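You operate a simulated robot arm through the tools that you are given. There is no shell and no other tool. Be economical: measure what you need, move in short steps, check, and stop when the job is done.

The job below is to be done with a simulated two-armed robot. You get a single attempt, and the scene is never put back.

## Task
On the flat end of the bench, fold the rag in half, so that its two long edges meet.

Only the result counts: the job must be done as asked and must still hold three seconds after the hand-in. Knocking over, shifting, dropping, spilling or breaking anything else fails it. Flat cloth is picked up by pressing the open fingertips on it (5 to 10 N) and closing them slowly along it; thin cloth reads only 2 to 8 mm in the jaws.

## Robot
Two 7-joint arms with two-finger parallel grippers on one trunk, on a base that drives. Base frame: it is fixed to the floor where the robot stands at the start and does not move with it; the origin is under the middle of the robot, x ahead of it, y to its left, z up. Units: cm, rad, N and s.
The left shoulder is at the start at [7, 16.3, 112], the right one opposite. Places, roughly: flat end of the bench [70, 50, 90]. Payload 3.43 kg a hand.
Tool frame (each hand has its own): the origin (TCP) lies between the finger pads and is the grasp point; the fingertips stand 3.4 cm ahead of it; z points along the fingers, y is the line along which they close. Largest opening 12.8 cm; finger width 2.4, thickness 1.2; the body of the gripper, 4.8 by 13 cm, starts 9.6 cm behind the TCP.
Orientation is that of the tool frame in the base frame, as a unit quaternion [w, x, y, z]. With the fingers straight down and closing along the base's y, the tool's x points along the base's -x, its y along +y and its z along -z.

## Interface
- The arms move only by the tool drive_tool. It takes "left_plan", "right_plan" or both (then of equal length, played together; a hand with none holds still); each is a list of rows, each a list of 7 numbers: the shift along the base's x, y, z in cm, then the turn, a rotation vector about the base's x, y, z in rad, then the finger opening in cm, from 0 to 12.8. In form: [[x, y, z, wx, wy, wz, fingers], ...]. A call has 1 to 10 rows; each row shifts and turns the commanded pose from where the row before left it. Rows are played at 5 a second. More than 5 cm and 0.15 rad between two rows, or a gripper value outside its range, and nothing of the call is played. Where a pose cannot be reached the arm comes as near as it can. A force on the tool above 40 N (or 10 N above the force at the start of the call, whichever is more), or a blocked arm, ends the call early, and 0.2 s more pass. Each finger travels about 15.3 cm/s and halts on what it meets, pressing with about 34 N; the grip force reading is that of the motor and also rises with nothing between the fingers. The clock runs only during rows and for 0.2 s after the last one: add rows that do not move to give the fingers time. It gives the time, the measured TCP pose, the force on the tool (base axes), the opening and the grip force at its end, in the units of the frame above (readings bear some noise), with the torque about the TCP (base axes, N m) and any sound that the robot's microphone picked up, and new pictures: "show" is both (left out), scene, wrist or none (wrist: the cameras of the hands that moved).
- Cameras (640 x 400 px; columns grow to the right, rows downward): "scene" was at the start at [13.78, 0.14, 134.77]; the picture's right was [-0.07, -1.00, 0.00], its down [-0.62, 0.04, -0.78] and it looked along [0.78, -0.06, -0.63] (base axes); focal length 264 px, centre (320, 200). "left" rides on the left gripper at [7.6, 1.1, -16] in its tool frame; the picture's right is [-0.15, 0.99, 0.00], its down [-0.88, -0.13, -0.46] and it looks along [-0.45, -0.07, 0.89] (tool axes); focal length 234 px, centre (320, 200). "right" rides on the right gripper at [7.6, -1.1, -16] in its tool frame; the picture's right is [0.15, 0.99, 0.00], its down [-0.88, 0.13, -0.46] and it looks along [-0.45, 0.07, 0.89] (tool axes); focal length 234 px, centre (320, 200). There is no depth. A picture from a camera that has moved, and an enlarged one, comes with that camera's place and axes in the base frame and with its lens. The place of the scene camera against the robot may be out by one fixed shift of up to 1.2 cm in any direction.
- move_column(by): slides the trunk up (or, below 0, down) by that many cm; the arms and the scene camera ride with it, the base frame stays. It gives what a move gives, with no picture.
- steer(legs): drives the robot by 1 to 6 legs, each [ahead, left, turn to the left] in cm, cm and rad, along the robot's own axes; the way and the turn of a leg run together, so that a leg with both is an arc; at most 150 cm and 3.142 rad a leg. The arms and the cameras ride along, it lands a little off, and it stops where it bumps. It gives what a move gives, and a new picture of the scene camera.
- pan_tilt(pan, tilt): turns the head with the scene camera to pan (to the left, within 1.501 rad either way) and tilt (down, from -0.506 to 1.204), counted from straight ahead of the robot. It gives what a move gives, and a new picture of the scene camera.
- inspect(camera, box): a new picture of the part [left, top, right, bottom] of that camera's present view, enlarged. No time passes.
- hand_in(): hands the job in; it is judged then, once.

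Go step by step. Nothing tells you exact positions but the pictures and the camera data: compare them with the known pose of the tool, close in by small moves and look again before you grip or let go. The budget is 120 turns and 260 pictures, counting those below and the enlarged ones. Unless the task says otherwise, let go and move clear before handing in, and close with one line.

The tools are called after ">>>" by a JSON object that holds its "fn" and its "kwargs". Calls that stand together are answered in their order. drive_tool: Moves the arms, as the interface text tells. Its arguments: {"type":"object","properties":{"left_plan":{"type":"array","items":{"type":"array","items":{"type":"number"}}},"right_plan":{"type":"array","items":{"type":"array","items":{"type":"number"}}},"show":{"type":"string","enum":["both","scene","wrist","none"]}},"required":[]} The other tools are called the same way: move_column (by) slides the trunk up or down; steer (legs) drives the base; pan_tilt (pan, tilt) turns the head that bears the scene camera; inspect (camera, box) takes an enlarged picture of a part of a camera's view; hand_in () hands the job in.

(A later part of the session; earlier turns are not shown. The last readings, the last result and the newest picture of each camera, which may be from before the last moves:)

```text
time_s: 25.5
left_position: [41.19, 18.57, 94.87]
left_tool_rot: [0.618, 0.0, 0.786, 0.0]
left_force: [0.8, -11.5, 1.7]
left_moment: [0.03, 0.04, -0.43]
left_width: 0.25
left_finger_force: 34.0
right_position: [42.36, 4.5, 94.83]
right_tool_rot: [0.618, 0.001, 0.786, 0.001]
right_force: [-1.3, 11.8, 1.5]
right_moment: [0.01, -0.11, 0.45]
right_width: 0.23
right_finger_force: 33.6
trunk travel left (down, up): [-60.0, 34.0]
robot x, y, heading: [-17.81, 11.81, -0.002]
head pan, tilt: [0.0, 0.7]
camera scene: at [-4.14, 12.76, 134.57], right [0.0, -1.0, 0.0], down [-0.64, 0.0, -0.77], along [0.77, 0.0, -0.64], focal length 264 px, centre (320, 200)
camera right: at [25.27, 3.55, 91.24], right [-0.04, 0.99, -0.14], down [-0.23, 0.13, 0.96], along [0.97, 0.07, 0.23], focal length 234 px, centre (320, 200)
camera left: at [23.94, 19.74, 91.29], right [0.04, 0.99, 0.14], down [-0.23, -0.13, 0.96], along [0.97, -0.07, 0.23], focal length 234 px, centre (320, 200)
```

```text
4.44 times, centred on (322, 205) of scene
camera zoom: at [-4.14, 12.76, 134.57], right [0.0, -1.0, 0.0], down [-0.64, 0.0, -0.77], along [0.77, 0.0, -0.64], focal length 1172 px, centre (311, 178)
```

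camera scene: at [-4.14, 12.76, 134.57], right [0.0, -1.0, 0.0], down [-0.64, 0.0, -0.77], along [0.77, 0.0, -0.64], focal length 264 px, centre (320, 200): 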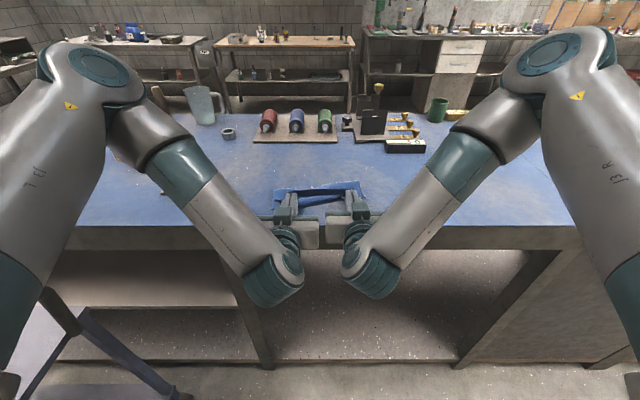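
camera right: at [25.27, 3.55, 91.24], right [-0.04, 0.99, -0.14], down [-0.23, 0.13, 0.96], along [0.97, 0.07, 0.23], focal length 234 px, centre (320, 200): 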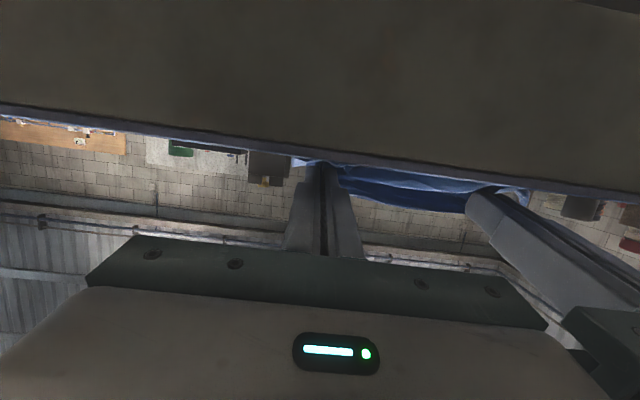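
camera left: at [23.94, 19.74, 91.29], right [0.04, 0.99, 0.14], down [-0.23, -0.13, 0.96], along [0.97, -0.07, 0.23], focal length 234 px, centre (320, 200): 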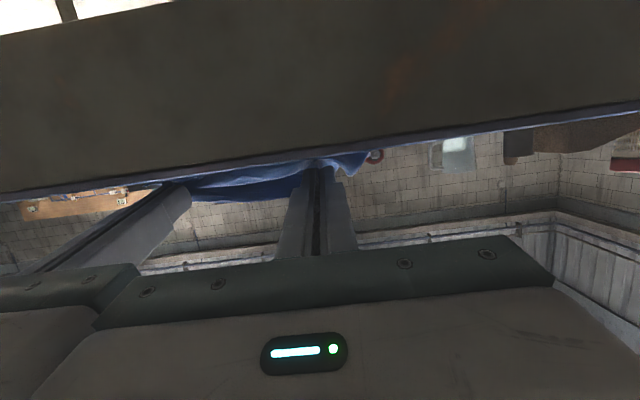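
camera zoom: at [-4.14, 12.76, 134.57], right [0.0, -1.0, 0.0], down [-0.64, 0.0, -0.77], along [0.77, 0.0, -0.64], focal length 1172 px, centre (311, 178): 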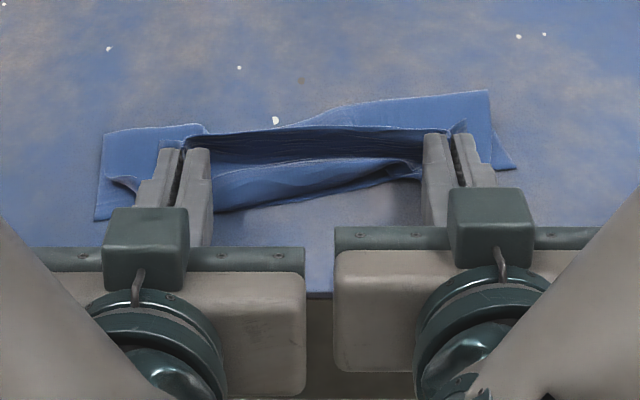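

The fold is nearly down, but the lower layer's right side has drifted about 3 cm toward +x, with near corners at about (43.3, 24.4) and (47.8, 1). I'll shift the hands so the held edge lines up with that.

>>> {"fn": "drive_tool", "kwargs": {"left_plan": [[0.2, 0, 0, 0, -0.05, 0, 0], [0.2, 0, 0, 0, -0.05, 0, 0], [0.2, 0, 0, 0, -0.05, 0, 0], [0, 0, -0.2, 0, 0, 0, 0], [0, 0, 0, 0, 0, 0, 0]], "right_plan": [[0.7, 0, 0, 0, -0.05, 0, 0], [0.7, 0, 0, 0, -0.05, 0, 0], [0.7, 0, 0, 0, -0.05, 0, 0], [0, 0, -0.2, 0, 0, 0, 0], [0, 0, 0, 0, 0, 0, 0]], "show": "none"}}

>>> {"fn": "inspect", "kwargs": {"camera": "scene", "box": [250, 160, 394, 250]}}

```text
time_s: 26.7
left_position: [41.78, 18.9, 94.58]
left_tool_rot: [0.675, 0.0, 0.738, 0.0]
left_force: [2.7, -6.9, 0.7]
left_moment: [0.09, -0.01, -0.23]
left_width: 0.22
left_finger_force: 33.5
right_position: [44.38, 5.14, 94.87]
right_tool_rot: [0.673, 0.003, 0.74, -0.002]
right_force: [-1.9, 6.5, 0.3]
right_moment: [-0.01, -0.01, 0.27]
right_width: 0.22
right_finger_force: 33.9
right hand out of reach, approached as far as the arm can: row 3
trunk travel left (down, up): [-60.0, 34.0]
robot x, y, heading: [-18.03, 12.04, -0.001]
head pan, tilt: [0.0, 0.7]
```

```text
4.44 times, centred on (322, 205) of scene
camera zoom: at [-4.05, 12.75, 134.56], right [0.0, -1.0, 0.0], down [-0.64, 0.0, -0.76], along [0.76, 0.0, -0.64], focal length 1172 px, centre (311, 178)
```

zoom: 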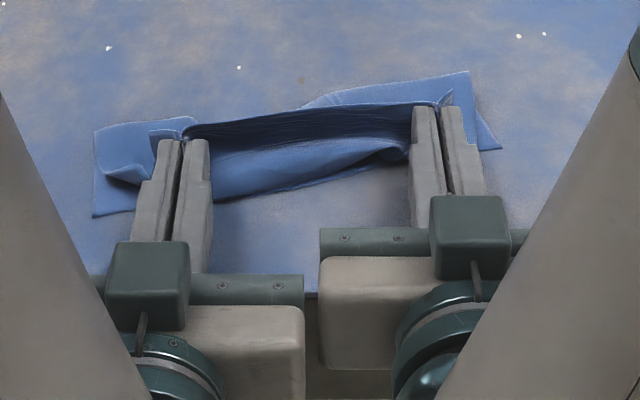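

The lower layer's right side moves with that hand, because the hanging loop pushes it. I'll raise both hands a little and draw back toward −x, the right hand more.

>>> {"fn": "drive_tool", "kwargs": {"left_plan": [[0, 0, 1, 0, 0, 0, 0], [0, 0, 0.8, 0, 0, 0, 0], [-0.3, 0, 0, 0, 0, 0, 0], [-0.3, 0, 0, 0, 0, 0, 0], [-0.3, 0, 0, 0, 0, 0, 0], [-0.2, 0, 0, 0, 0, 0, 0], [0, 0, 0, 0, 0, 0, 0]], "right_plan": [[0, 0, 1, 0, 0.05, 0, 0], [0, 0, 0.8, 0, 0, 0, 0], [-0.8, 0, 0, 0, 0, 0, 0], [-0.8, 0, 0, 0, 0, 0, 0], [-0.8, 0, 0, 0, 0, 0, 0], [-0.6, 0, 0, 0, 0, 0, 0], [0, 0, 0, 0, 0, 0, 0]], "show": "wrist"}}

>>> {"fn": "inspect", "kwargs": {"camera": "scene", "box": [250, 160, 394, 250]}}

```text
time_s: 28.3
left_position: [40.65, 18.69, 96.45]
left_tool_rot: [0.674, 0.0, 0.738, 0.001]
left_force: [0.6, -3.0, -0.1]
left_moment: [0.04, 0.01, -0.13]
left_width: 0.22
left_finger_force: 34.2
right_position: [41.36, 4.96, 96.54]
right_tool_rot: [0.655, 0.001, 0.755, 0.0]
right_force: [-0.8, 2.7, 0.7]
right_moment: [-0.03, -0.04, 0.11]
right_width: 0.23
right_finger_force: 33.4
trunk travel left (down, up): [-60.0, 34.0]
robot x, y, heading: [-17.76, 12.07, 0.001]
head pan, tilt: [0.0, 0.7]
camera right: at [24.63, 4.06, 91.31], right [-0.02, 0.99, -0.14], down [-0.33, 0.13, 0.94], along [0.94, 0.07, 0.32], focal length 234 px, centre (320, 200)
camera left: at [24.11, 19.8, 90.27], right [0.01, 0.99, 0.15], down [-0.37, -0.13, 0.92], along [0.93, -0.07, 0.37], focal length 234 px, centre (320, 200)
```

right: 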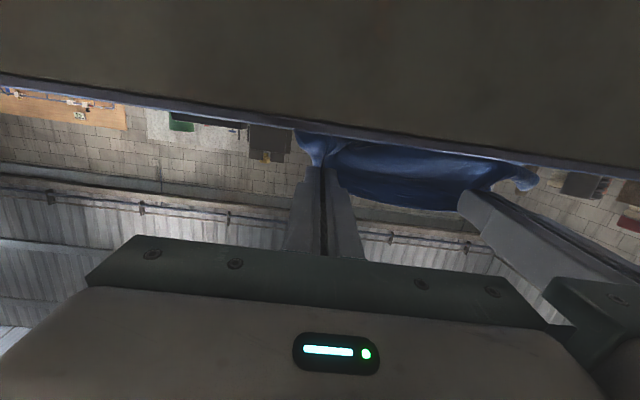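
left: 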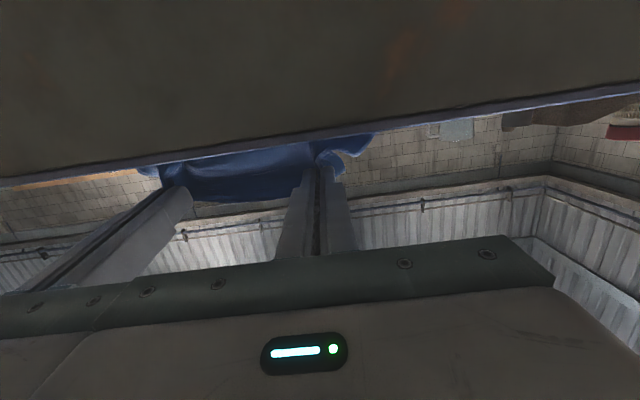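

```text
4.44 times, centred on (322, 205) of scene
camera zoom: at [-4.04, 12.77, 134.56], right [0.0, -1.0, 0.0], down [-0.64, 0.0, -0.76], along [0.76, 0.0, -0.64], focal length 1172 px, centre (311, 178)
```

zoom: 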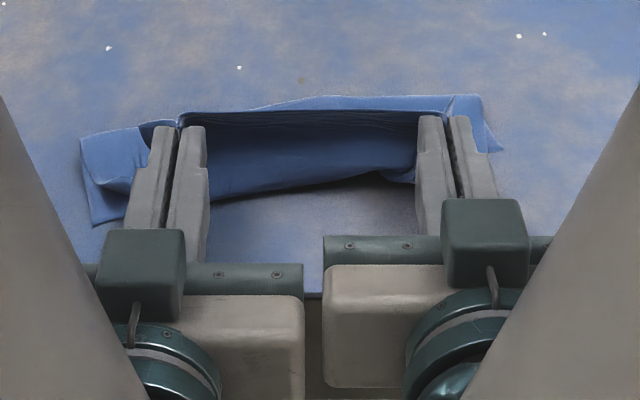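

It isn't clear where the lower layer's near edge lies. I'll raise the hands a few centimetres to see the lower layer before laying the edge down.

>>> {"fn": "drive_tool", "kwargs": {"left_plan": [[0.3, 0, 1, 0, 0, 0, 0], [0.3, 0, 1, 0, 0.05, 0, 0], [0.3, 0, 1, 0, 0.05, 0, 0], [0.3, 0, 1, 0, 0.05, 0, 0], [0, 0, 0, 0, 0, 0, 0]], "right_plan": [[0.3, 0, 1, 0, 0, 0, 0], [0.3, 0, 1, 0, 0.05, 0, 0], [0.3, 0, 1, 0, 0.05, 0, 0], [0.3, 0, 1, 0, 0.05, 0, 0], [0, 0, 0, 0, 0, 0, 0]], "show": "wrist"}}

>>> {"fn": "inspect", "kwargs": {"camera": "scene", "box": [250, 150, 394, 240]}}

```text
time_s: 29.5
left_position: [41.84, 18.76, 100.4]
left_tool_rot: [0.616, 0.001, 0.788, 0.0]
left_force: [0.7, -5.2, 0.4]
left_moment: [0.02, 0.03, -0.22]
left_width: 0.24
left_finger_force: 34.6
right_position: [42.53, 4.94, 100.58]
right_tool_rot: [0.597, 0.0, 0.802, 0.001]
right_force: [0.6, 4.4, -0.2]
right_moment: [0.03, 0.0, 0.18]
right_width: 0.23
right_finger_force: 34.0
trunk travel left (down, up): [-60.0, 34.0]
robot x, y, heading: [-18.12, 11.94, 0.005]
head pan, tilt: [0.0, 0.7]
camera right: at [25.25, 4.0, 97.9], right [-0.04, 0.99, -0.14], down [-0.18, 0.13, 0.97], along [0.98, 0.07, 0.18], focal length 234 px, centre (320, 200)
camera left: at [24.58, 19.84, 96.89], right [0.04, 0.99, 0.14], down [-0.23, -0.13, 0.96], along [0.97, -0.07, 0.22], focal length 234 px, centre (320, 200)
```

right: 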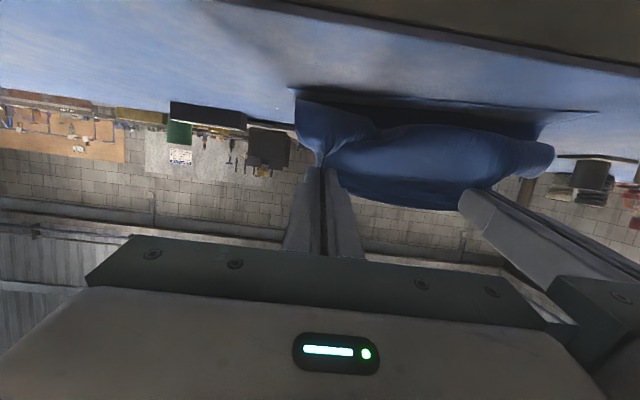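
left: 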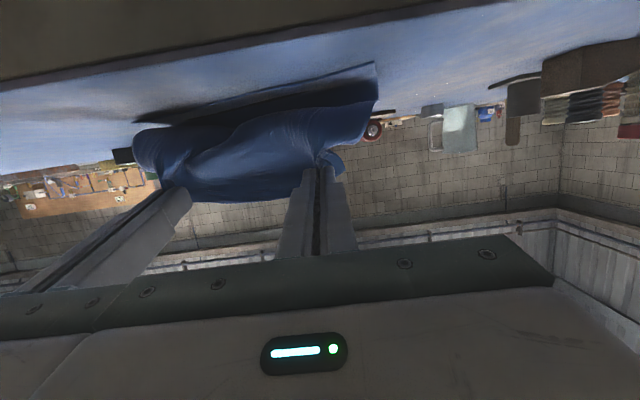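

```text
4.44 times, centred on (322, 195) of scene
camera zoom: at [-3.98, 12.77, 134.55], right [0.0, -1.0, 0.0], down [-0.64, 0.0, -0.76], along [0.76, 0.0, -0.64], focal length 1172 px, centre (311, 222)
```

zoom: 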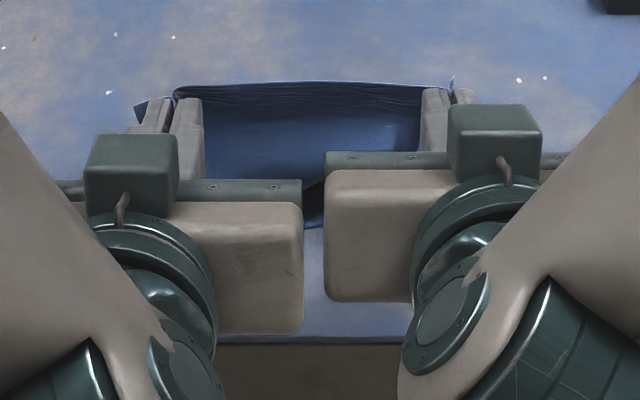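

The wrist views show the lower layer's near edge flat on the bench, running from C≈(48.2, 1.3) to D≈(41.8, 23.6), so the rag has turned about 16°. While still high, I'll move the held edge over that line, then look.

>>> {"fn": "drive_tool", "kwargs": {"left_plan": [[-0.3, 0.25, 0, 0, 0, 0.05, 0], [-0.3, 0.25, 0, 0, 0, 0.05, 0], [-0.2, 0.25, 0, 0, 0, 0.05, 0], [0, 0, -1, 0, 0, 0, 0], [0, 0, -1, 0, 0, 0, 0], [0, 0, 0, 0, 0, 0, 0]], "right_plan": [[0.8, 0.35, 0, 0, 0, 0.05, 0], [0.8, 0.35, 0, 0, 0, 0.05, 0], [0.8, 0.35, 0, 0, 0, 0.05, 0], [0, 0, -1, 0, 0, 0, 0], [0, 0, -1, 0, 0, 0, 0], [0, 0, 0, 0, 0, 0, 0]], "show": "wrist"}}

>>> {"fn": "inspect", "kwargs": {"camera": "scene", "box": [250, 150, 394, 240]}}

```text
time_s: 30.9
left_position: [41.09, 19.26, 98.4]
left_tool_rot: [0.615, -0.058, 0.785, 0.047]
left_force: [2.9, -9.0, -0.8]
left_moment: [0.07, 0.01, -0.31]
left_width: 0.21
left_finger_force: 33.9
right_position: [44.92, 5.72, 98.68]
right_tool_rot: [0.596, -0.058, 0.8, 0.045]
right_force: [-2.2, 9.3, 0.5]
right_moment: [0.04, -0.02, 0.36]
right_width: 0.23
right_finger_force: 34.0
trunk travel left (down, up): [-60.0, 34.0]
robot x, y, heading: [-17.78, 12.05, -0.007]
head pan, tilt: [0.0, 0.7]
camera right: at [28.03, 2.26, 95.93], right [-0.19, 0.97, -0.14], down [-0.2, 0.1, 0.97], along [0.96, 0.21, 0.18], focal length 234 px, centre (320, 200)
camera left: at [23.89, 17.81, 94.83], right [-0.11, 0.98, 0.14], down [-0.21, -0.17, 0.96], along [0.97, 0.08, 0.23], focal length 234 px, centre (320, 200)
```

right: 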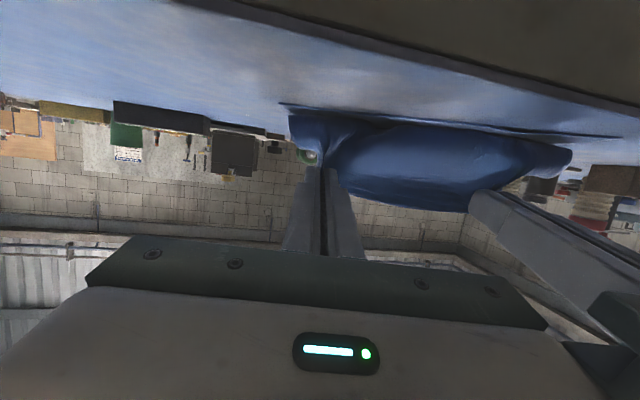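
left: 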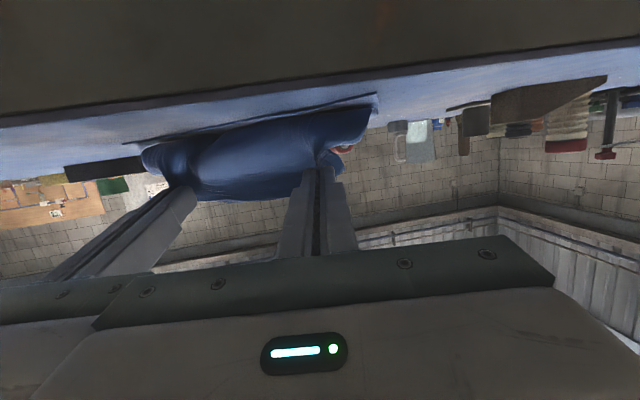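

```text
4.44 times, centred on (322, 195) of scene
camera zoom: at [-3.99, 12.54, 134.55], right [0.0, -1.0, 0.0], down [-0.64, 0.0, -0.76], along [0.76, 0.0, -0.64], focal length 1172 px, centre (311, 222)
```

zoom: 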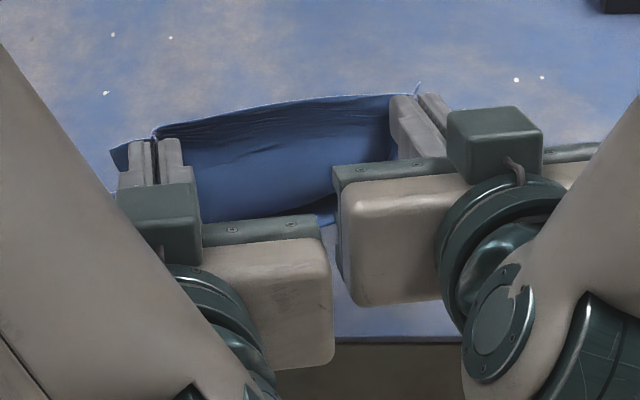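

The held edge is aligned with the lower edge line, so I'll lower straight down.

>>> {"fn": "drive_tool", "kwargs": {"left_plan": [[0, 0, -1, 0, 0, 0, 0], [0, 0, -1, 0, 0, 0, 0], [0, 0, -1, 0, 0, 0, 0], [0, 0, -0.7, 0, 0, 0, 0], [0, 0, 0, 0, 0, 0, 0]], "right_plan": [[0, 0, -1, 0, 0, 0, 0], [0, 0, -1, 0, 0, 0, 0], [0, 0, -1, 0, 0, 0, 0], [0, 0, -0.9, 0, 0, 0, 0], [0, 0, 0, 0, 0, 0, 0]], "show": "none"}}

>>> {"fn": "inspect", "kwargs": {"camera": "scene", "box": [250, 150, 394, 240]}}

```text
time_s: 32.3
left_position: [41.09, 19.81, 94.83]
left_tool_rot: [0.616, -0.06, 0.784, 0.049]
left_force: [0.3, 2.5, 2.0]
left_moment: [-0.15, -0.08, -0.4]
left_width: 0.22
left_finger_force: 34.3
right_position: [44.78, 6.94, 95.47]
right_tool_rot: [0.594, -0.055, 0.802, 0.038]
right_force: [1.7, -2.3, 0.6]
right_moment: [0.15, 0.03, 0.43]
right_width: 0.22
right_finger_force: 33.5
right hand out of reach, approached as far as the arm can: row 2, 3, 4
trunk travel left (down, up): [-60.0, 34.0]
robot x, y, heading: [-17.46, 12.14, 0.002]
head pan, tilt: [0.0, 0.7]
stopped in row 5 (left hand): the force on the tool passed its limit (the readings are from after the stop); the commanded pose is now the measured one
```

```text
4.44 times, centred on (322, 195) of scene
camera zoom: at [-4.04, 12.76, 134.56], right [0.0, -1.0, 0.0], down [-0.64, 0.0, -0.76], along [0.76, 0.0, -0.64], focal length 1172 px, centre (311, 222)
```

zoom: 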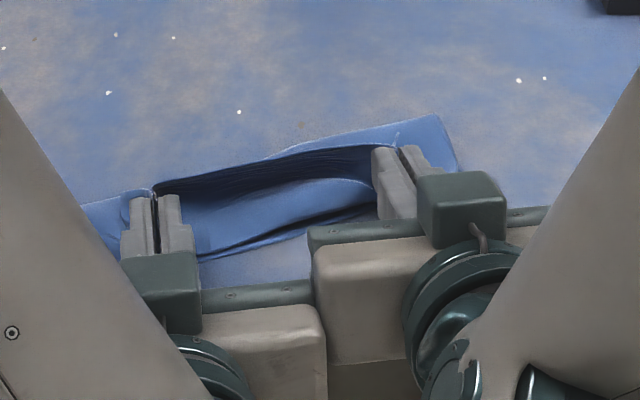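

The right arm is at its reach limit and the hand bodies just touched. The held edge now sits low above the lower edge, so I'll open the fingers slightly and see how the cloth settles.

>>> {"fn": "drive_tool", "kwargs": {"left_plan": [[0, 0, 0, 0, 0, 0, 0.5], [0, 0, 0, 0, 0, 0, 1], [0, 0, 0, 0, 0, 0, 1.5], [0, 0, 0, 0, 0, 0, 2], [0, 0, 0, 0, 0, 0, 2]], "right_plan": [[0, 0, 0, 0, 0, 0, 0.5], [0, 0, 0, 0, 0, 0, 1], [0, 0, 0, 0, 0, 0, 1.5], [0, 0, 0, 0, 0, 0, 2], [0, 0, 0, 0, 0, 0, 2]], "show": "none"}}

>>> {"fn": "inspect", "kwargs": {"camera": "scene", "box": [250, 150, 394, 240]}}

```text
time_s: 33.5
left_position: [40.95, 19.78, 94.69]
left_tool_rot: [0.615, -0.06, 0.785, 0.049]
left_force: [-0.7, 6.9, 0.4]
left_moment: [-0.38, 0.02, -0.77]
left_width: 1.99
left_finger_force: 0.1
right_position: [44.78, 6.88, 95.39]
right_tool_rot: [0.594, -0.056, 0.802, 0.039]
right_force: [0.9, -5.4, -0.2]
right_moment: [0.24, -0.02, 0.86]
right_width: 2.02
right_finger_force: 0.0
trunk travel left (down, up): [-60.0, 34.0]
robot x, y, heading: [-17.7, 12.05, -0.002]
head pan, tilt: [0.0, 0.7]
```

```text
4.44 times, centred on (322, 195) of scene
camera zoom: at [-4.04, 12.77, 134.56], right [0.0, -1.0, 0.0], down [-0.64, 0.0, -0.76], along [0.76, 0.0, -0.64], focal length 1172 px, centre (311, 222)
```

zoom: 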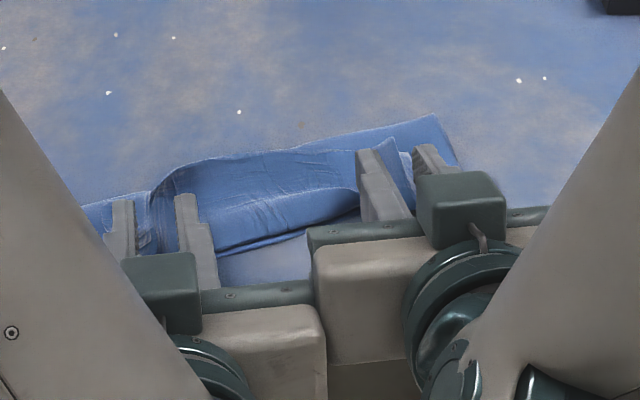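

The grip is released and the flap lies toward the near edge. I'll lift both hands straight up and clear to view the result.

>>> {"fn": "drive_tool", "kwargs": {"left_plan": [[0, 0.3, 0.7, 0, 0, 0, 2.2], [0, 0.3, 1, 0, 0, 0, 2.2], [0, 0.3, 2, 0, 0, 0, 2.2], [0, 0.5, 2.5, 0, 0.05, 0, 2.2], [0, 0.8, 2.5, 0, 0.1, 0, 2.2], [0, 1, 2.5, 0, 0.1, 0, 2.2], [0, 1, 2, 0, 0.1, 0, 2.2]], "right_plan": [[0, -0.3, 0.7, 0, 0, 0, 2.2], [0, -0.3, 1, 0, 0, 0, 2.2], [0, -0.3, 2, 0, 0, 0, 2.2], [0, -0.5, 2.5, 0, 0.05, 0, 2.2], [0, -0.8, 2.5, 0, 0.1, 0, 2.2], [0, -1, 2.5, 0, 0.1, 0, 2.2], [0, -1, 2, 0, 0.1, 0, 2.2]]}}

```text
time_s: 35.1
left_position: [40.82, 23.96, 107.94]
left_tool_rot: [0.469, -0.05, 0.88, 0.057]
left_force: [-0.5, -0.7, -0.1]
left_moment: [-0.02, 0.03, 0.0]
left_width: 2.17
left_finger_force: 0.1
right_position: [44.59, 2.62, 108.57]
right_tool_rot: [0.447, -0.048, 0.892, 0.048]
right_force: [-0.5, 0.4, -0.3]
right_moment: [0.05, 0.03, -0.01]
right_width: 2.19
right_finger_force: 0.1
trunk travel left (down, up): [-60.0, 34.0]
robot x, y, heading: [-17.96, 12.16, -0.007]
head pan, tilt: [0.0, 0.7]
camera scene: at [-4.17, 12.8, 134.57], right [0.0, -1.0, 0.0], down [-0.64, 0.0, -0.77], along [0.77, 0.0, -0.64], focal length 264 px, centre (320, 200)
camera right: at [27.73, -0.6, 112.1], right [-0.21, 0.97, -0.07], down [0.15, 0.11, 0.98], along [0.97, 0.2, -0.17], focal length 234 px, centre (320, 200)
camera left: at [23.52, 22.43, 110.54], right [-0.06, 0.98, 0.18], down [0.13, -0.17, 0.98], along [0.99, 0.08, -0.12], focal length 234 px, centre (320, 200)
```

scene: 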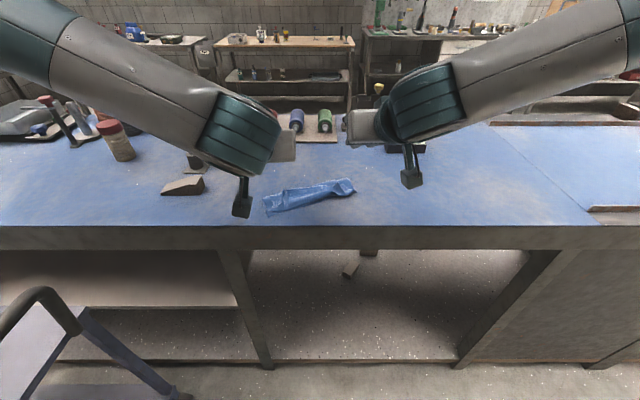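
right: 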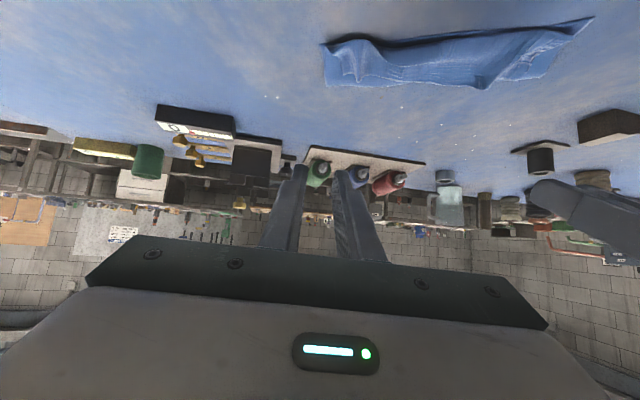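
left: 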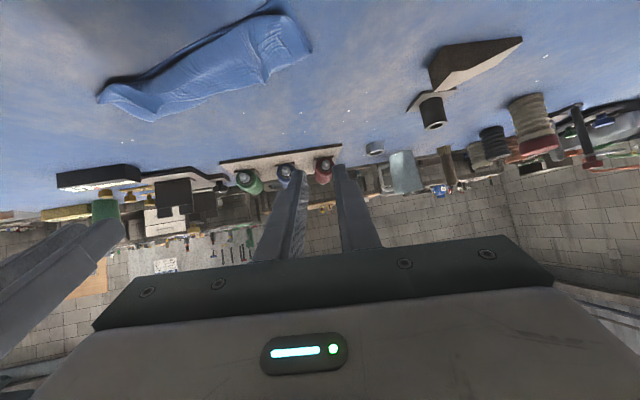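

The flap is down. I'll bring the hands upright and apart so I can inspect it from above.

>>> {"fn": "drive_tool", "kwargs": {"left_plan": [[1, 1.5, 1, 0, 0, -0.14, 2.2], [1, 1.5, 1, 0, 0.13, 0, 2.2], [1, 1.5, 1, 0, 0.13, 0, 2.2], [1, 1.5, 1, 0, 0.13, 0, 2.2], [1, 1, 0, 0, 0.13, 0, 2.2], [1, 0, 0, 0, 0.13, 0, 2.2], [1, 0, 0, 0, 0.13, 0, 2.2], [1, 0, 0, 0, 0.13, 0, 2.2]], "right_plan": [[1, -1.5, 1, 0, 0, -0.12, 2.2], [1, -1.5, 1, 0, 0.13, 0, 2.2], [1, -1.5, 1, 0, 0.13, 0, 2.2], [1, -1.5, 1, 0, 0.13, 0, 2.2], [1, -1, 0, 0, 0.13, 0, 2.2], [1, 0, 0, 0, 0.13, 0, 2.2], [1, 0, 0, 0, 0.13, 0, 2.2], [1, 0, 0, 0, 0.13, 0, 2.2]], "show": "wrist"}}

>>> {"fn": "inspect", "kwargs": {"camera": "scene", "box": [240, 150, 384, 240]}}

```text
time_s: 36.9
left_position: [49.33, 30.96, 111.83]
left_tool_rot: [0.035, 0.023, 0.999, 0.017]
left_force: [-0.1, 0.3, 0.6]
left_moment: [0.0, 0.07, 0.01]
left_width: 2.19
left_finger_force: 0.0
right_position: [52.92, -4.15, 112.3]
right_tool_rot: [0.007, 0.014, 1.0, 0.017]
right_force: [-0.5, 0.0, -0.6]
right_moment: [0.0, 0.03, -0.02]
right_width: 2.17
right_finger_force: 0.1
trunk travel left (down, up): [-60.0, 34.0]
robot x, y, heading: [-17.52, 12.09, -0.002]
head pan, tilt: [0.0, 0.7]
camera right: at [45.27, -5.46, 128.18], right [-0.12, 0.99, 0.03], down [0.88, 0.09, 0.47], along [0.46, 0.08, -0.88], focal length 234 px, centre (320, 200)
camera left: at [40.75, 31.87, 127.14], right [0.19, 0.98, 0.05], down [0.84, -0.18, 0.51], along [0.51, -0.06, -0.86], focal length 234 px, centre (320, 200)
```

right: 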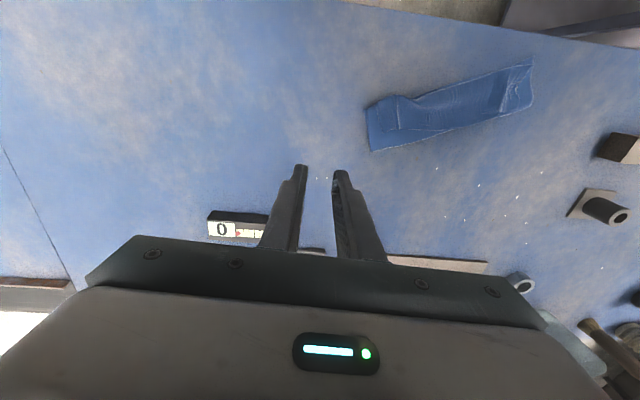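
left: 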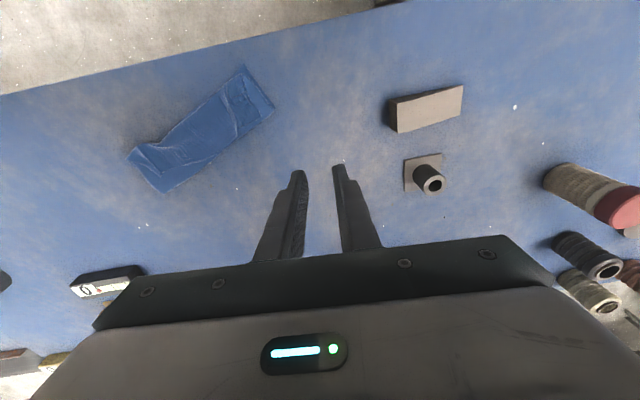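

```text
4.44 times, centred on (312, 195) of scene
camera zoom: at [-3.75, 12.79, 134.52], right [0.0, -1.0, 0.0], down [-0.65, 0.0, -0.76], along [0.76, 0.0, -0.65], focal length 1172 px, centre (356, 222)
```

zoom: 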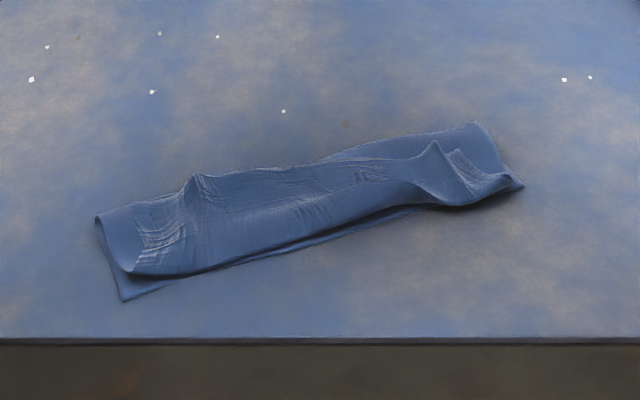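

The fold is mostly right, but the top edge is slightly short at the left corner and there's a bump at right. I'll take closer looks.

>>> {"fn": "inspect", "kwargs": {"camera": "right", "box": [350, 40, 558, 170]}}

>>> {"fn": "inspect", "kwargs": {"camera": "left", "box": [104, 50, 296, 210]}}

>>> {"fn": "inspect", "kwargs": {"camera": "scene", "box": [256, 170, 368, 225]}}

```text
3.08 times, centred on (454, 105) of right
camera zoom: at [45.27, -5.46, 128.18], right [-0.12, 0.99, 0.03], down [0.88, 0.09, 0.47], along [0.46, 0.08, -0.88], focal length 720 px, centre (-92, 492)
```

zoom: 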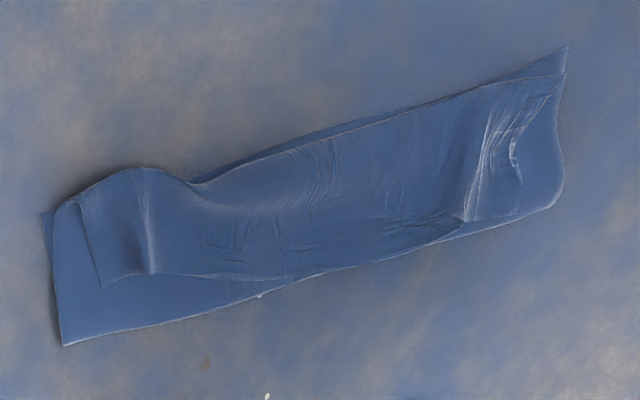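

```text
2.50 times, centred on (200, 130) of left
camera zoom: at [40.75, 31.87, 127.14], right [0.19, 0.98, 0.05], down [0.84, -0.18, 0.51], along [0.51, -0.06, -0.86], focal length 585 px, centre (620, 375)
```

zoom: 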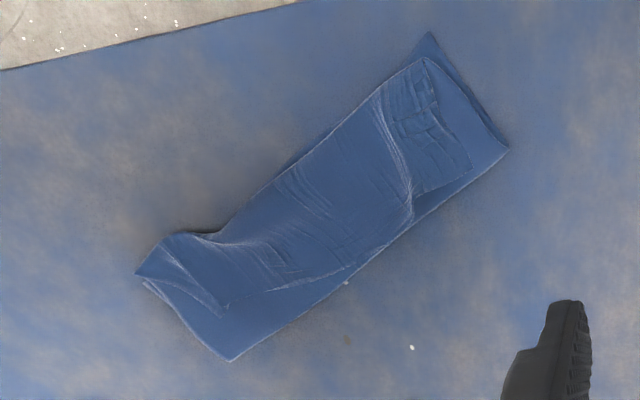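

```text
5.71 times, centred on (312, 198) of scene
camera zoom: at [-3.75, 12.79, 134.52], right [0.0, -1.0, 0.0], down [-0.65, 0.0, -0.76], along [0.76, 0.0, -0.65], focal length 1507 px, centre (366, 214)
```

zoom: 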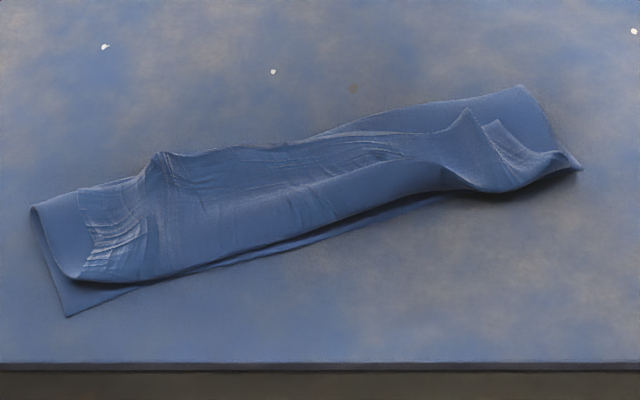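

Up close, the fold is in thirds: the lower strip is only about 7 cm wide, and the rag's far edge has flopped back on top, ridged at about R(50.7, 8.0) and L(47.1, 21.5). I'll pinch those two ridges again, lift the rag out, and redo the fold with a lower arc.

>>> {"fn": "drive_tool", "kwargs": {"left_plan": [[-0.45, -1.63, -1, -0.034, 0.07, 0.058, 3], [-0.45, -1.63, -1.5, 0, 0, 0.058, 3], [-0.45, -1.63, -2, 0, 0, 0.058, 3], [-0.45, -1.63, -2.2, 0, 0, 0.058, 3], [-0.45, -1.63, -2.5, 0, 0, 0.058, 3], [-0.45, -1.63, -2.5, 0, 0, 0.056, 3], [0, 0, 0, 0, 0, 0, 3]], "right_plan": [[-0.45, 1.97, -1, -0.034, 0.014, 0.055, 3], [-0.45, 1.97, -1.5, 0, 0, 0.055, 3], [-0.45, 1.97, -2.3, 0, 0, 0.055, 3], [-0.45, 1.97, -2.4, 0, 0, 0.055, 3], [-0.45, 1.97, -2.6, 0, 0, 0.055, 3], [-0.45, 1.97, -2.6, 0, 0, 0.055, 3], [0, 0, 0, 0, 0, 0, 3]]}}

```text
time_s: 38.5
left_position: [46.14, 21.0, 100.35]
left_tool_rot: [0.003, -0.151, 0.989, 0.001]
left_force: [0.5, 0.3, -0.3]
left_moment: [-0.01, -0.01, 0.01]
left_width: 3.0
left_finger_force: 0.2
right_position: [49.88, 7.49, 100.28]
right_tool_rot: [0.002, -0.151, 0.989, 0.0]
right_force: [-0.4, 0.1, -0.1]
right_moment: [0.0, -0.01, 0.03]
right_width: 3.02
right_finger_force: 0.1
trunk travel left (down, up): [-60.0, 34.0]
robot x, y, heading: [-17.84, 11.63, 0.003]
head pan, tilt: [0.0, 0.7]
camera scene: at [-4.12, 12.75, 134.57], right [0.0, -1.0, 0.0], down [-0.64, 0.0, -0.77], along [0.77, 0.0, -0.64], focal length 264 px, centre (320, 200)
camera right: at [43.06, 4.39, 116.17], right [-0.43, 0.9, 0.0], down [0.8, 0.39, 0.46], along [0.41, 0.2, -0.89], focal length 234 px, centre (320, 200)
camera left: at [38.61, 19.77, 116.28], right [-0.16, 0.99, 0.0], down [0.88, 0.14, 0.46], along [0.45, 0.07, -0.89], focal length 234 px, centre (320, 200)
```

scene: 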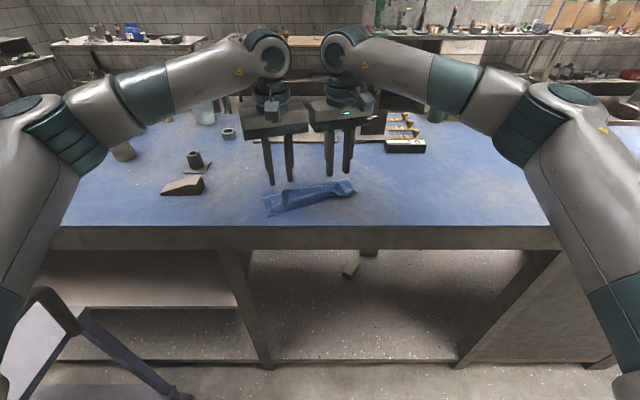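
right: 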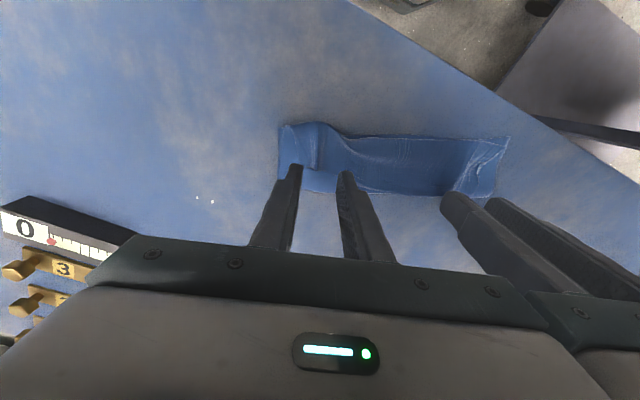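
left: 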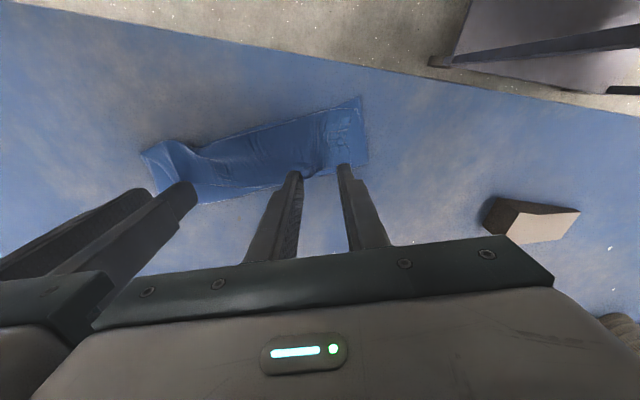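

>>> {"fn": "inspect", "kwargs": {"camera": "right", "box": [260, 100, 420, 200]}}

>>> {"fn": "inspect", "kwargs": {"camera": "left", "box": [240, 85, 400, 200]}}

```text
4.00 times, centred on (340, 150) of right
camera zoom: at [43.06, 4.39, 116.17], right [-0.43, 0.9, 0.0], down [0.8, 0.39, 0.46], along [0.41, 0.2, -0.89], focal length 937 px, centre (240, 400)
```

zoom: 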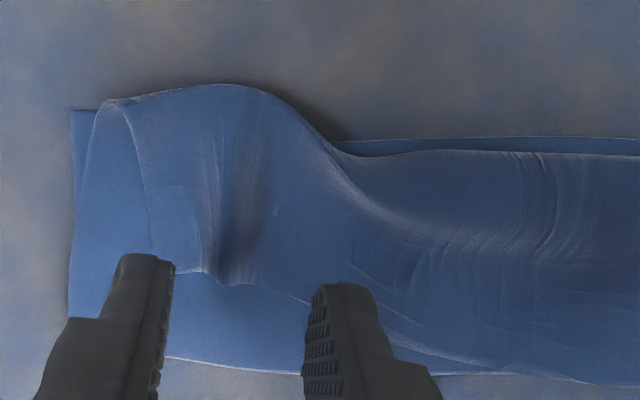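

```text
3.48 times, centred on (320, 142) of left
camera zoom: at [38.61, 19.77, 116.28], right [-0.16, 0.99, 0.0], down [0.88, 0.14, 0.46], along [0.45, 0.07, -0.89], focal length 814 px, centre (320, 400)
```

zoom: 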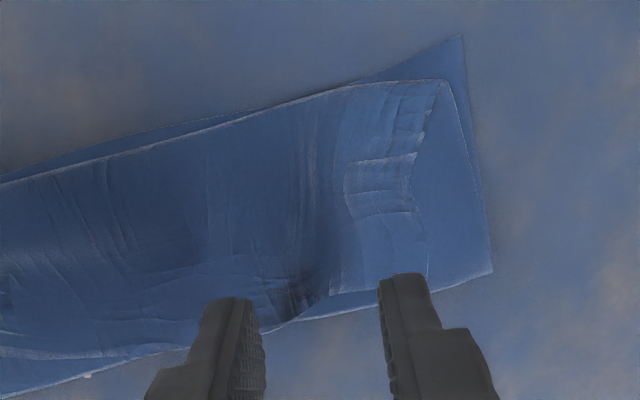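

Each pair of fingertips straddles its ridge. I'll centre the left a bit better and lower until just above the cloth.

>>> {"fn": "drive_tool", "kwargs": {"left_plan": [[0.15, -0.45, -0.5, 0, 0, 0, 3], [0, 0, -1.5, 0, 0, 0, 3], [0, 0, -1.5, 0, 0, 0, 3], [0, 0, -0.7, 0, 0, 0, 3], [0, 0, 0, 0, 0, 0, 3]], "right_plan": [[0, 0, -0.5, 0, 0, 0, 3], [0, 0, -1.5, 0, 0, 0, 3], [0, 0, -1.5, 0, 0, 0, 3], [0, 0, -0.65, 0, 0, 0, 3], [0, 0, 0, 0, 0, 0, 3]], "show": "none"}}

>>> {"fn": "inspect", "kwargs": {"camera": "right", "box": [260, 100, 420, 200]}}

>>> {"fn": "inspect", "kwargs": {"camera": "left", "box": [240, 85, 400, 200]}}

```text
time_s: 39.7
left_position: [46.44, 20.74, 96.0]
left_tool_rot: [0.002, -0.151, 0.989, 0.001]
left_force: [-0.7, 0.0, 0.5]
left_moment: [0.03, -0.02, 0.0]
left_width: 3.0
left_finger_force: 0.0
right_position: [49.93, 7.54, 96.1]
right_tool_rot: [0.002, -0.15, 0.989, -0.001]
right_force: [0.0, -0.6, -0.1]
right_moment: [-0.01, -0.05, 0.0]
right_width: 3.01
right_finger_force: 0.0
trunk travel left (down, up): [-60.0, 34.0]
robot x, y, heading: [-17.66, 12.44, 0.001]
head pan, tilt: [0.0, 0.7]
```

```text
4.00 times, centred on (340, 150) of right
camera zoom: at [43.05, 4.3, 111.97], right [-0.43, 0.9, 0.0], down [0.8, 0.39, 0.46], along [0.41, 0.2, -0.89], focal length 937 px, centre (240, 400)
```

zoom: 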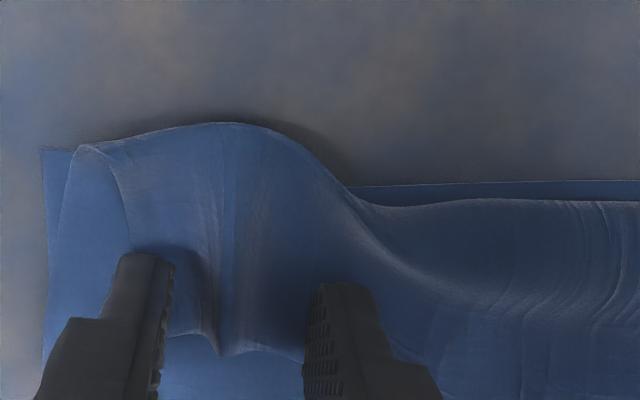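

```text
3.48 times, centred on (320, 142) of left
camera zoom: at [38.98, 19.48, 111.87], right [-0.16, 0.99, 0.0], down [0.88, 0.14, 0.46], along [0.45, 0.07, -0.89], focal length 814 px, centre (320, 400)
```

zoom: 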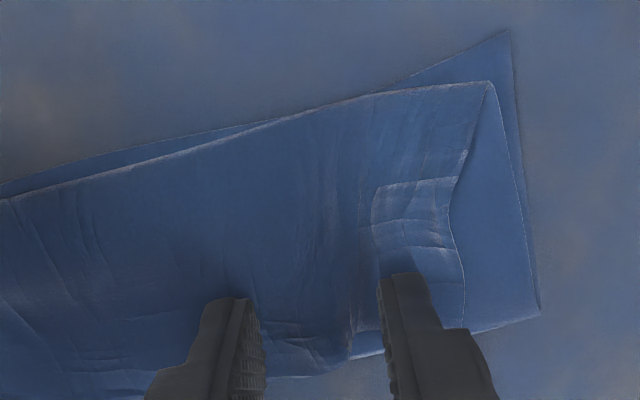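

The ridges are between the fingers. I'll lower slightly and close slowly.

>>> {"fn": "drive_tool", "kwargs": {"left_plan": [[0, 0, -0.25, 0, 0, 0, 3], [0, 0, 0, 0, 0, 0, 2.6], [0, 0, 0, 0, 0, 0, 2.2], [0, 0, 0, 0, 0, 0, 1.8], [0, 0, 0, 0, 0, 0, 1.4], [0, 0, 0, 0, 0, 0, 1], [0, 0, 0, 0, 0, 0, 0.6], [0, 0, 0, 0, 0, 0, 0.2], [0, 0, 0, 0, 0, 0, 0], [0, 0, 0, 0, 0, 0, 0]], "right_plan": [[0, 0, -0.35, 0, 0, 0, 3], [0, 0, 0, 0, 0, 0, 2.6], [0, 0, 0, 0, 0, 0, 2.2], [0, 0, 0, 0, 0, 0, 1.8], [0, 0, 0, 0, 0, 0, 1.4], [0, 0, 0, 0, 0, 0, 1], [0, 0, 0, 0, 0, 0, 0.6], [0, 0, 0, 0, 0, 0, 0.2], [0, 0, 0, 0, 0, 0, 0], [0, 0, 0, 0, 0, 0, 0]], "show": "none"}}

>>> {"fn": "inspect", "kwargs": {"camera": "right", "box": [260, 100, 420, 200]}}

>>> {"fn": "inspect", "kwargs": {"camera": "left", "box": [240, 85, 400, 200]}}

```text
time_s: 41.9
left_position: [46.39, 20.75, 95.67]
left_tool_rot: [0.002, -0.152, 0.988, 0.001]
left_force: [1.8, -8.0, 1.6]
left_moment: [-0.26, -0.06, -0.04]
left_width: 0.23
left_finger_force: 34.4
right_position: [49.92, 7.44, 95.8]
right_tool_rot: [0.002, -0.15, 0.989, 0.0]
right_force: [-2.2, 9.1, 3.5]
right_moment: [0.31, 0.09, 0.04]
right_width: 0.24
right_finger_force: 34.1
trunk travel left (down, up): [-60.0, 34.0]
robot x, y, heading: [-17.94, 12.15, -0.004]
head pan, tilt: [0.0, 0.7]
```

```text
4.00 times, centred on (340, 150) of right
camera zoom: at [43.0, 4.32, 111.67], right [-0.43, 0.9, 0.0], down [0.8, 0.39, 0.46], along [0.41, 0.2, -0.89], focal length 937 px, centre (240, 400)
```

zoom: 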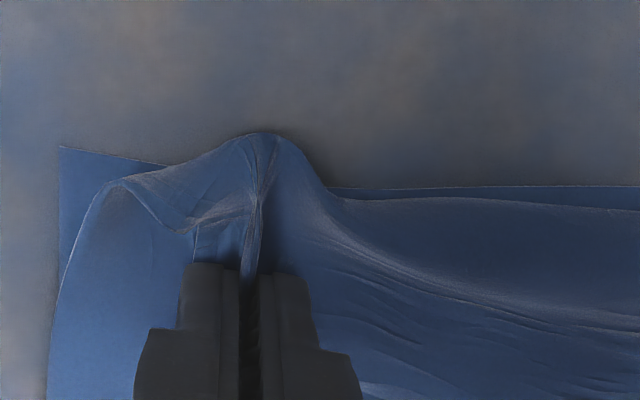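

```text
3.48 times, centred on (320, 142) of left
camera zoom: at [38.91, 19.47, 111.69], right [-0.16, 0.99, 0.0], down [0.88, 0.14, 0.46], along [0.45, 0.07, -0.89], focal length 814 px, centre (320, 400)
```

zoom: 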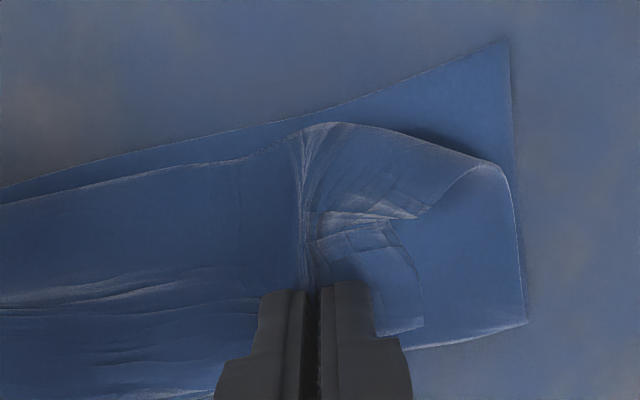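

Both hands hold a single ridge (2.3 and 2.4 mm). I'll lift straight up so the rag hangs free.

>>> {"fn": "drive_tool", "kwargs": {"left_plan": [[0.3, 0, 1, 0, 0, 0, 0], [0.5, 0, 1.5, 0, 0, 0, 0], [0.5, 0, 2, 0, 0, 0, 0], [0.5, 0, 2.5, 0, 0, 0, 0], [0.5, 0, 2.5, 0, 0, 0, 0], [0.5, 0, 2.5, 0, 0, 0, 0], [0.5, 0, 2.5, 0, 0, 0, 0], [0.5, 0, 2.5, 0, 0, 0, 0], [0, 0, 2, 0, 0, 0, 0], [0, 0, 0, 0, 0, 0, 0]], "right_plan": [[0.3, 0, 1, 0, 0, 0, 0], [0.5, 0, 1.5, 0, 0, 0, 0], [0.5, 0, 2, 0, 0, 0, 0], [0.5, 0, 2.5, 0, 0, 0, 0], [0.5, 0, 2.5, 0, 0, 0, 0], [0.5, 0, 2.5, 0, 0, 0, 0], [0.5, 0, 2.5, 0, 0, 0, 0], [0.5, 0, 2.5, 0, 0, 0, 0], [0, 0, 2, 0, 0, 0, 0], [0, 0, 0, 0, 0, 0, 0]]}}

```text
time_s: 44.1
left_position: [50.37, 20.75, 114.79]
left_tool_rot: [0.001, -0.15, 0.989, 0.002]
left_force: [2.6, -7.5, 0.1]
left_moment: [-0.25, -0.05, -0.02]
left_width: 0.24
left_finger_force: 34.3
right_position: [53.95, 7.65, 114.67]
right_tool_rot: [0.001, -0.151, 0.989, 0.001]
right_force: [-1.6, 7.8, 0.8]
right_moment: [0.26, 0.06, 0.0]
right_width: 0.23
right_finger_force: 34.6
trunk travel left (down, up): [-60.0, 34.0]
robot x, y, heading: [-18.1, 12.05, 0.004]
head pan, tilt: [0.0, 0.7]
camera scene: at [-3.96, 12.77, 134.55], right [0.0, -1.0, 0.0], down [-0.64, 0.0, -0.76], along [0.76, 0.0, -0.64], focal length 264 px, centre (320, 200)
camera right: at [47.04, 4.34, 130.56], right [-0.43, 0.9, 0.0], down [0.8, 0.39, 0.46], along [0.41, 0.2, -0.89], focal length 234 px, centre (320, 200)
camera left: at [42.94, 19.44, 130.73], right [-0.16, 0.99, 0.0], down [0.88, 0.14, 0.46], along [0.45, 0.07, -0.89], focal length 234 px, centre (320, 200)
```

scene: 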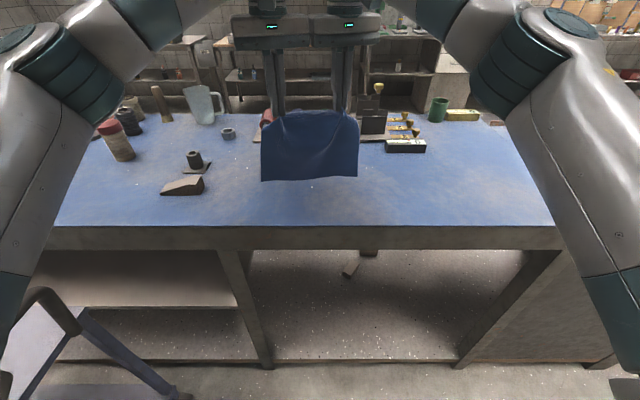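
right: 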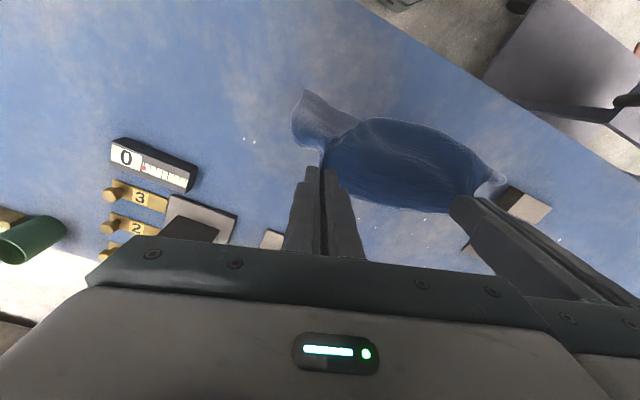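
left: 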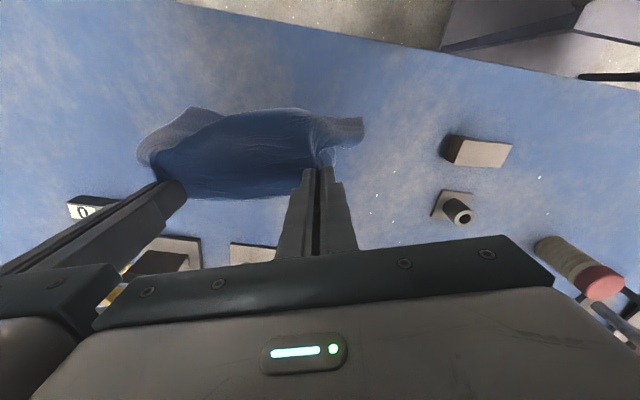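

The rag hangs cleanly from its far edge. With the fingers pointing down, the held edge faces +x. So I'll lay the lower half from about x=62 back toward −x, then bring the held edge forward over it, keeping the tools vertical. First I'll straighten the yaw and move out.

>>> {"fn": "drive_tool", "kwargs": {"left_plan": [[1.2, 0, 0.5, 0, 0, -0.05, 0], [1.6, 0.05, 0.5, 0, 0, -0.05, 0], [1.7, 0.05, 0, 0, 0, -0.05, 0], [1.7, 0.05, 0, 0, 0, -0.05, 0], [1.7, 0.05, 0, 0, 0, -0.05, 0], [1.7, 0.05, 0, 0, 0, -0.05, 0], [0, 0, 0, 0, 0, 0, 0], [0, 0, 0, 0, 0, 0, 0]], "right_plan": [[0.8, 0, 0.5, 0, 0, -0.05, 0], [1, -0.07, 0.5, 0, 0, -0.05, 0], [1.05, -0.07, 0, 0, 0, -0.05, 0], [1.05, -0.07, 0, 0, 0, -0.05, 0], [1.05, -0.07, 0, 0, 0, -0.05, 0], [1.05, -0.07, 0, 0, 0, -0.05, 0], [0, 0, 0, 0, 0, 0, 0], [0, 0, 0, 0, 0, 0, 0]], "show": "none"}}

>>> {"fn": "inspect", "kwargs": {"camera": "scene", "box": [240, 80, 400, 190]}}

```text
time_s: 45.9
left_position: [59.65, 21.04, 115.69]
left_tool_rot: [0.003, -0.001, 1.0, 0.001]
left_force: [-1.7, -12.7, 0.2]
left_moment: [-0.45, 0.07, -0.05]
left_width: 0.25
left_finger_force: 34.2
left hand out of reach, approached as far as the arm can: row 6
right_position: [58.57, 7.37, 115.35]
right_tool_rot: [0.001, -0.002, 1.0, 0.001]
right_force: [0.8, 13.0, 0.2]
right_moment: [0.44, -0.05, 0.08]
right_width: 0.23
right_finger_force: 34.3
right hand out of reach, approached as far as the arm can: row 5, 6
trunk travel left (down, up): [-60.0, 34.0]
robot x, y, heading: [-17.5, 12.07, -0.001]
head pan, tilt: [0.0, 0.7]
```

```text
3.64 times, centred on (320, 135) of scene
camera zoom: at [-4.02, 12.77, 134.55], right [0.0, -1.0, 0.0], down [-0.64, 0.0, -0.76], along [0.76, 0.0, -0.64], focal length 959 px, centre (320, 436)
```

zoom: 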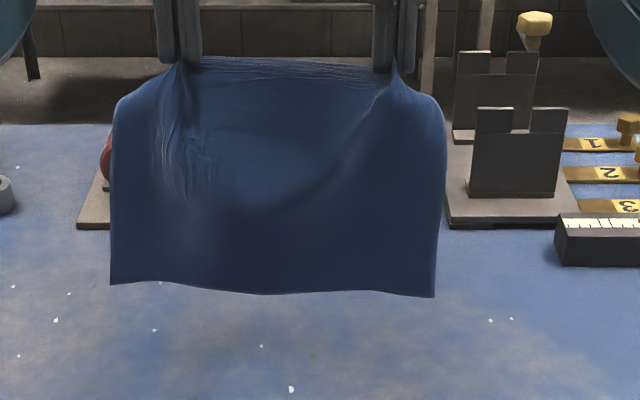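

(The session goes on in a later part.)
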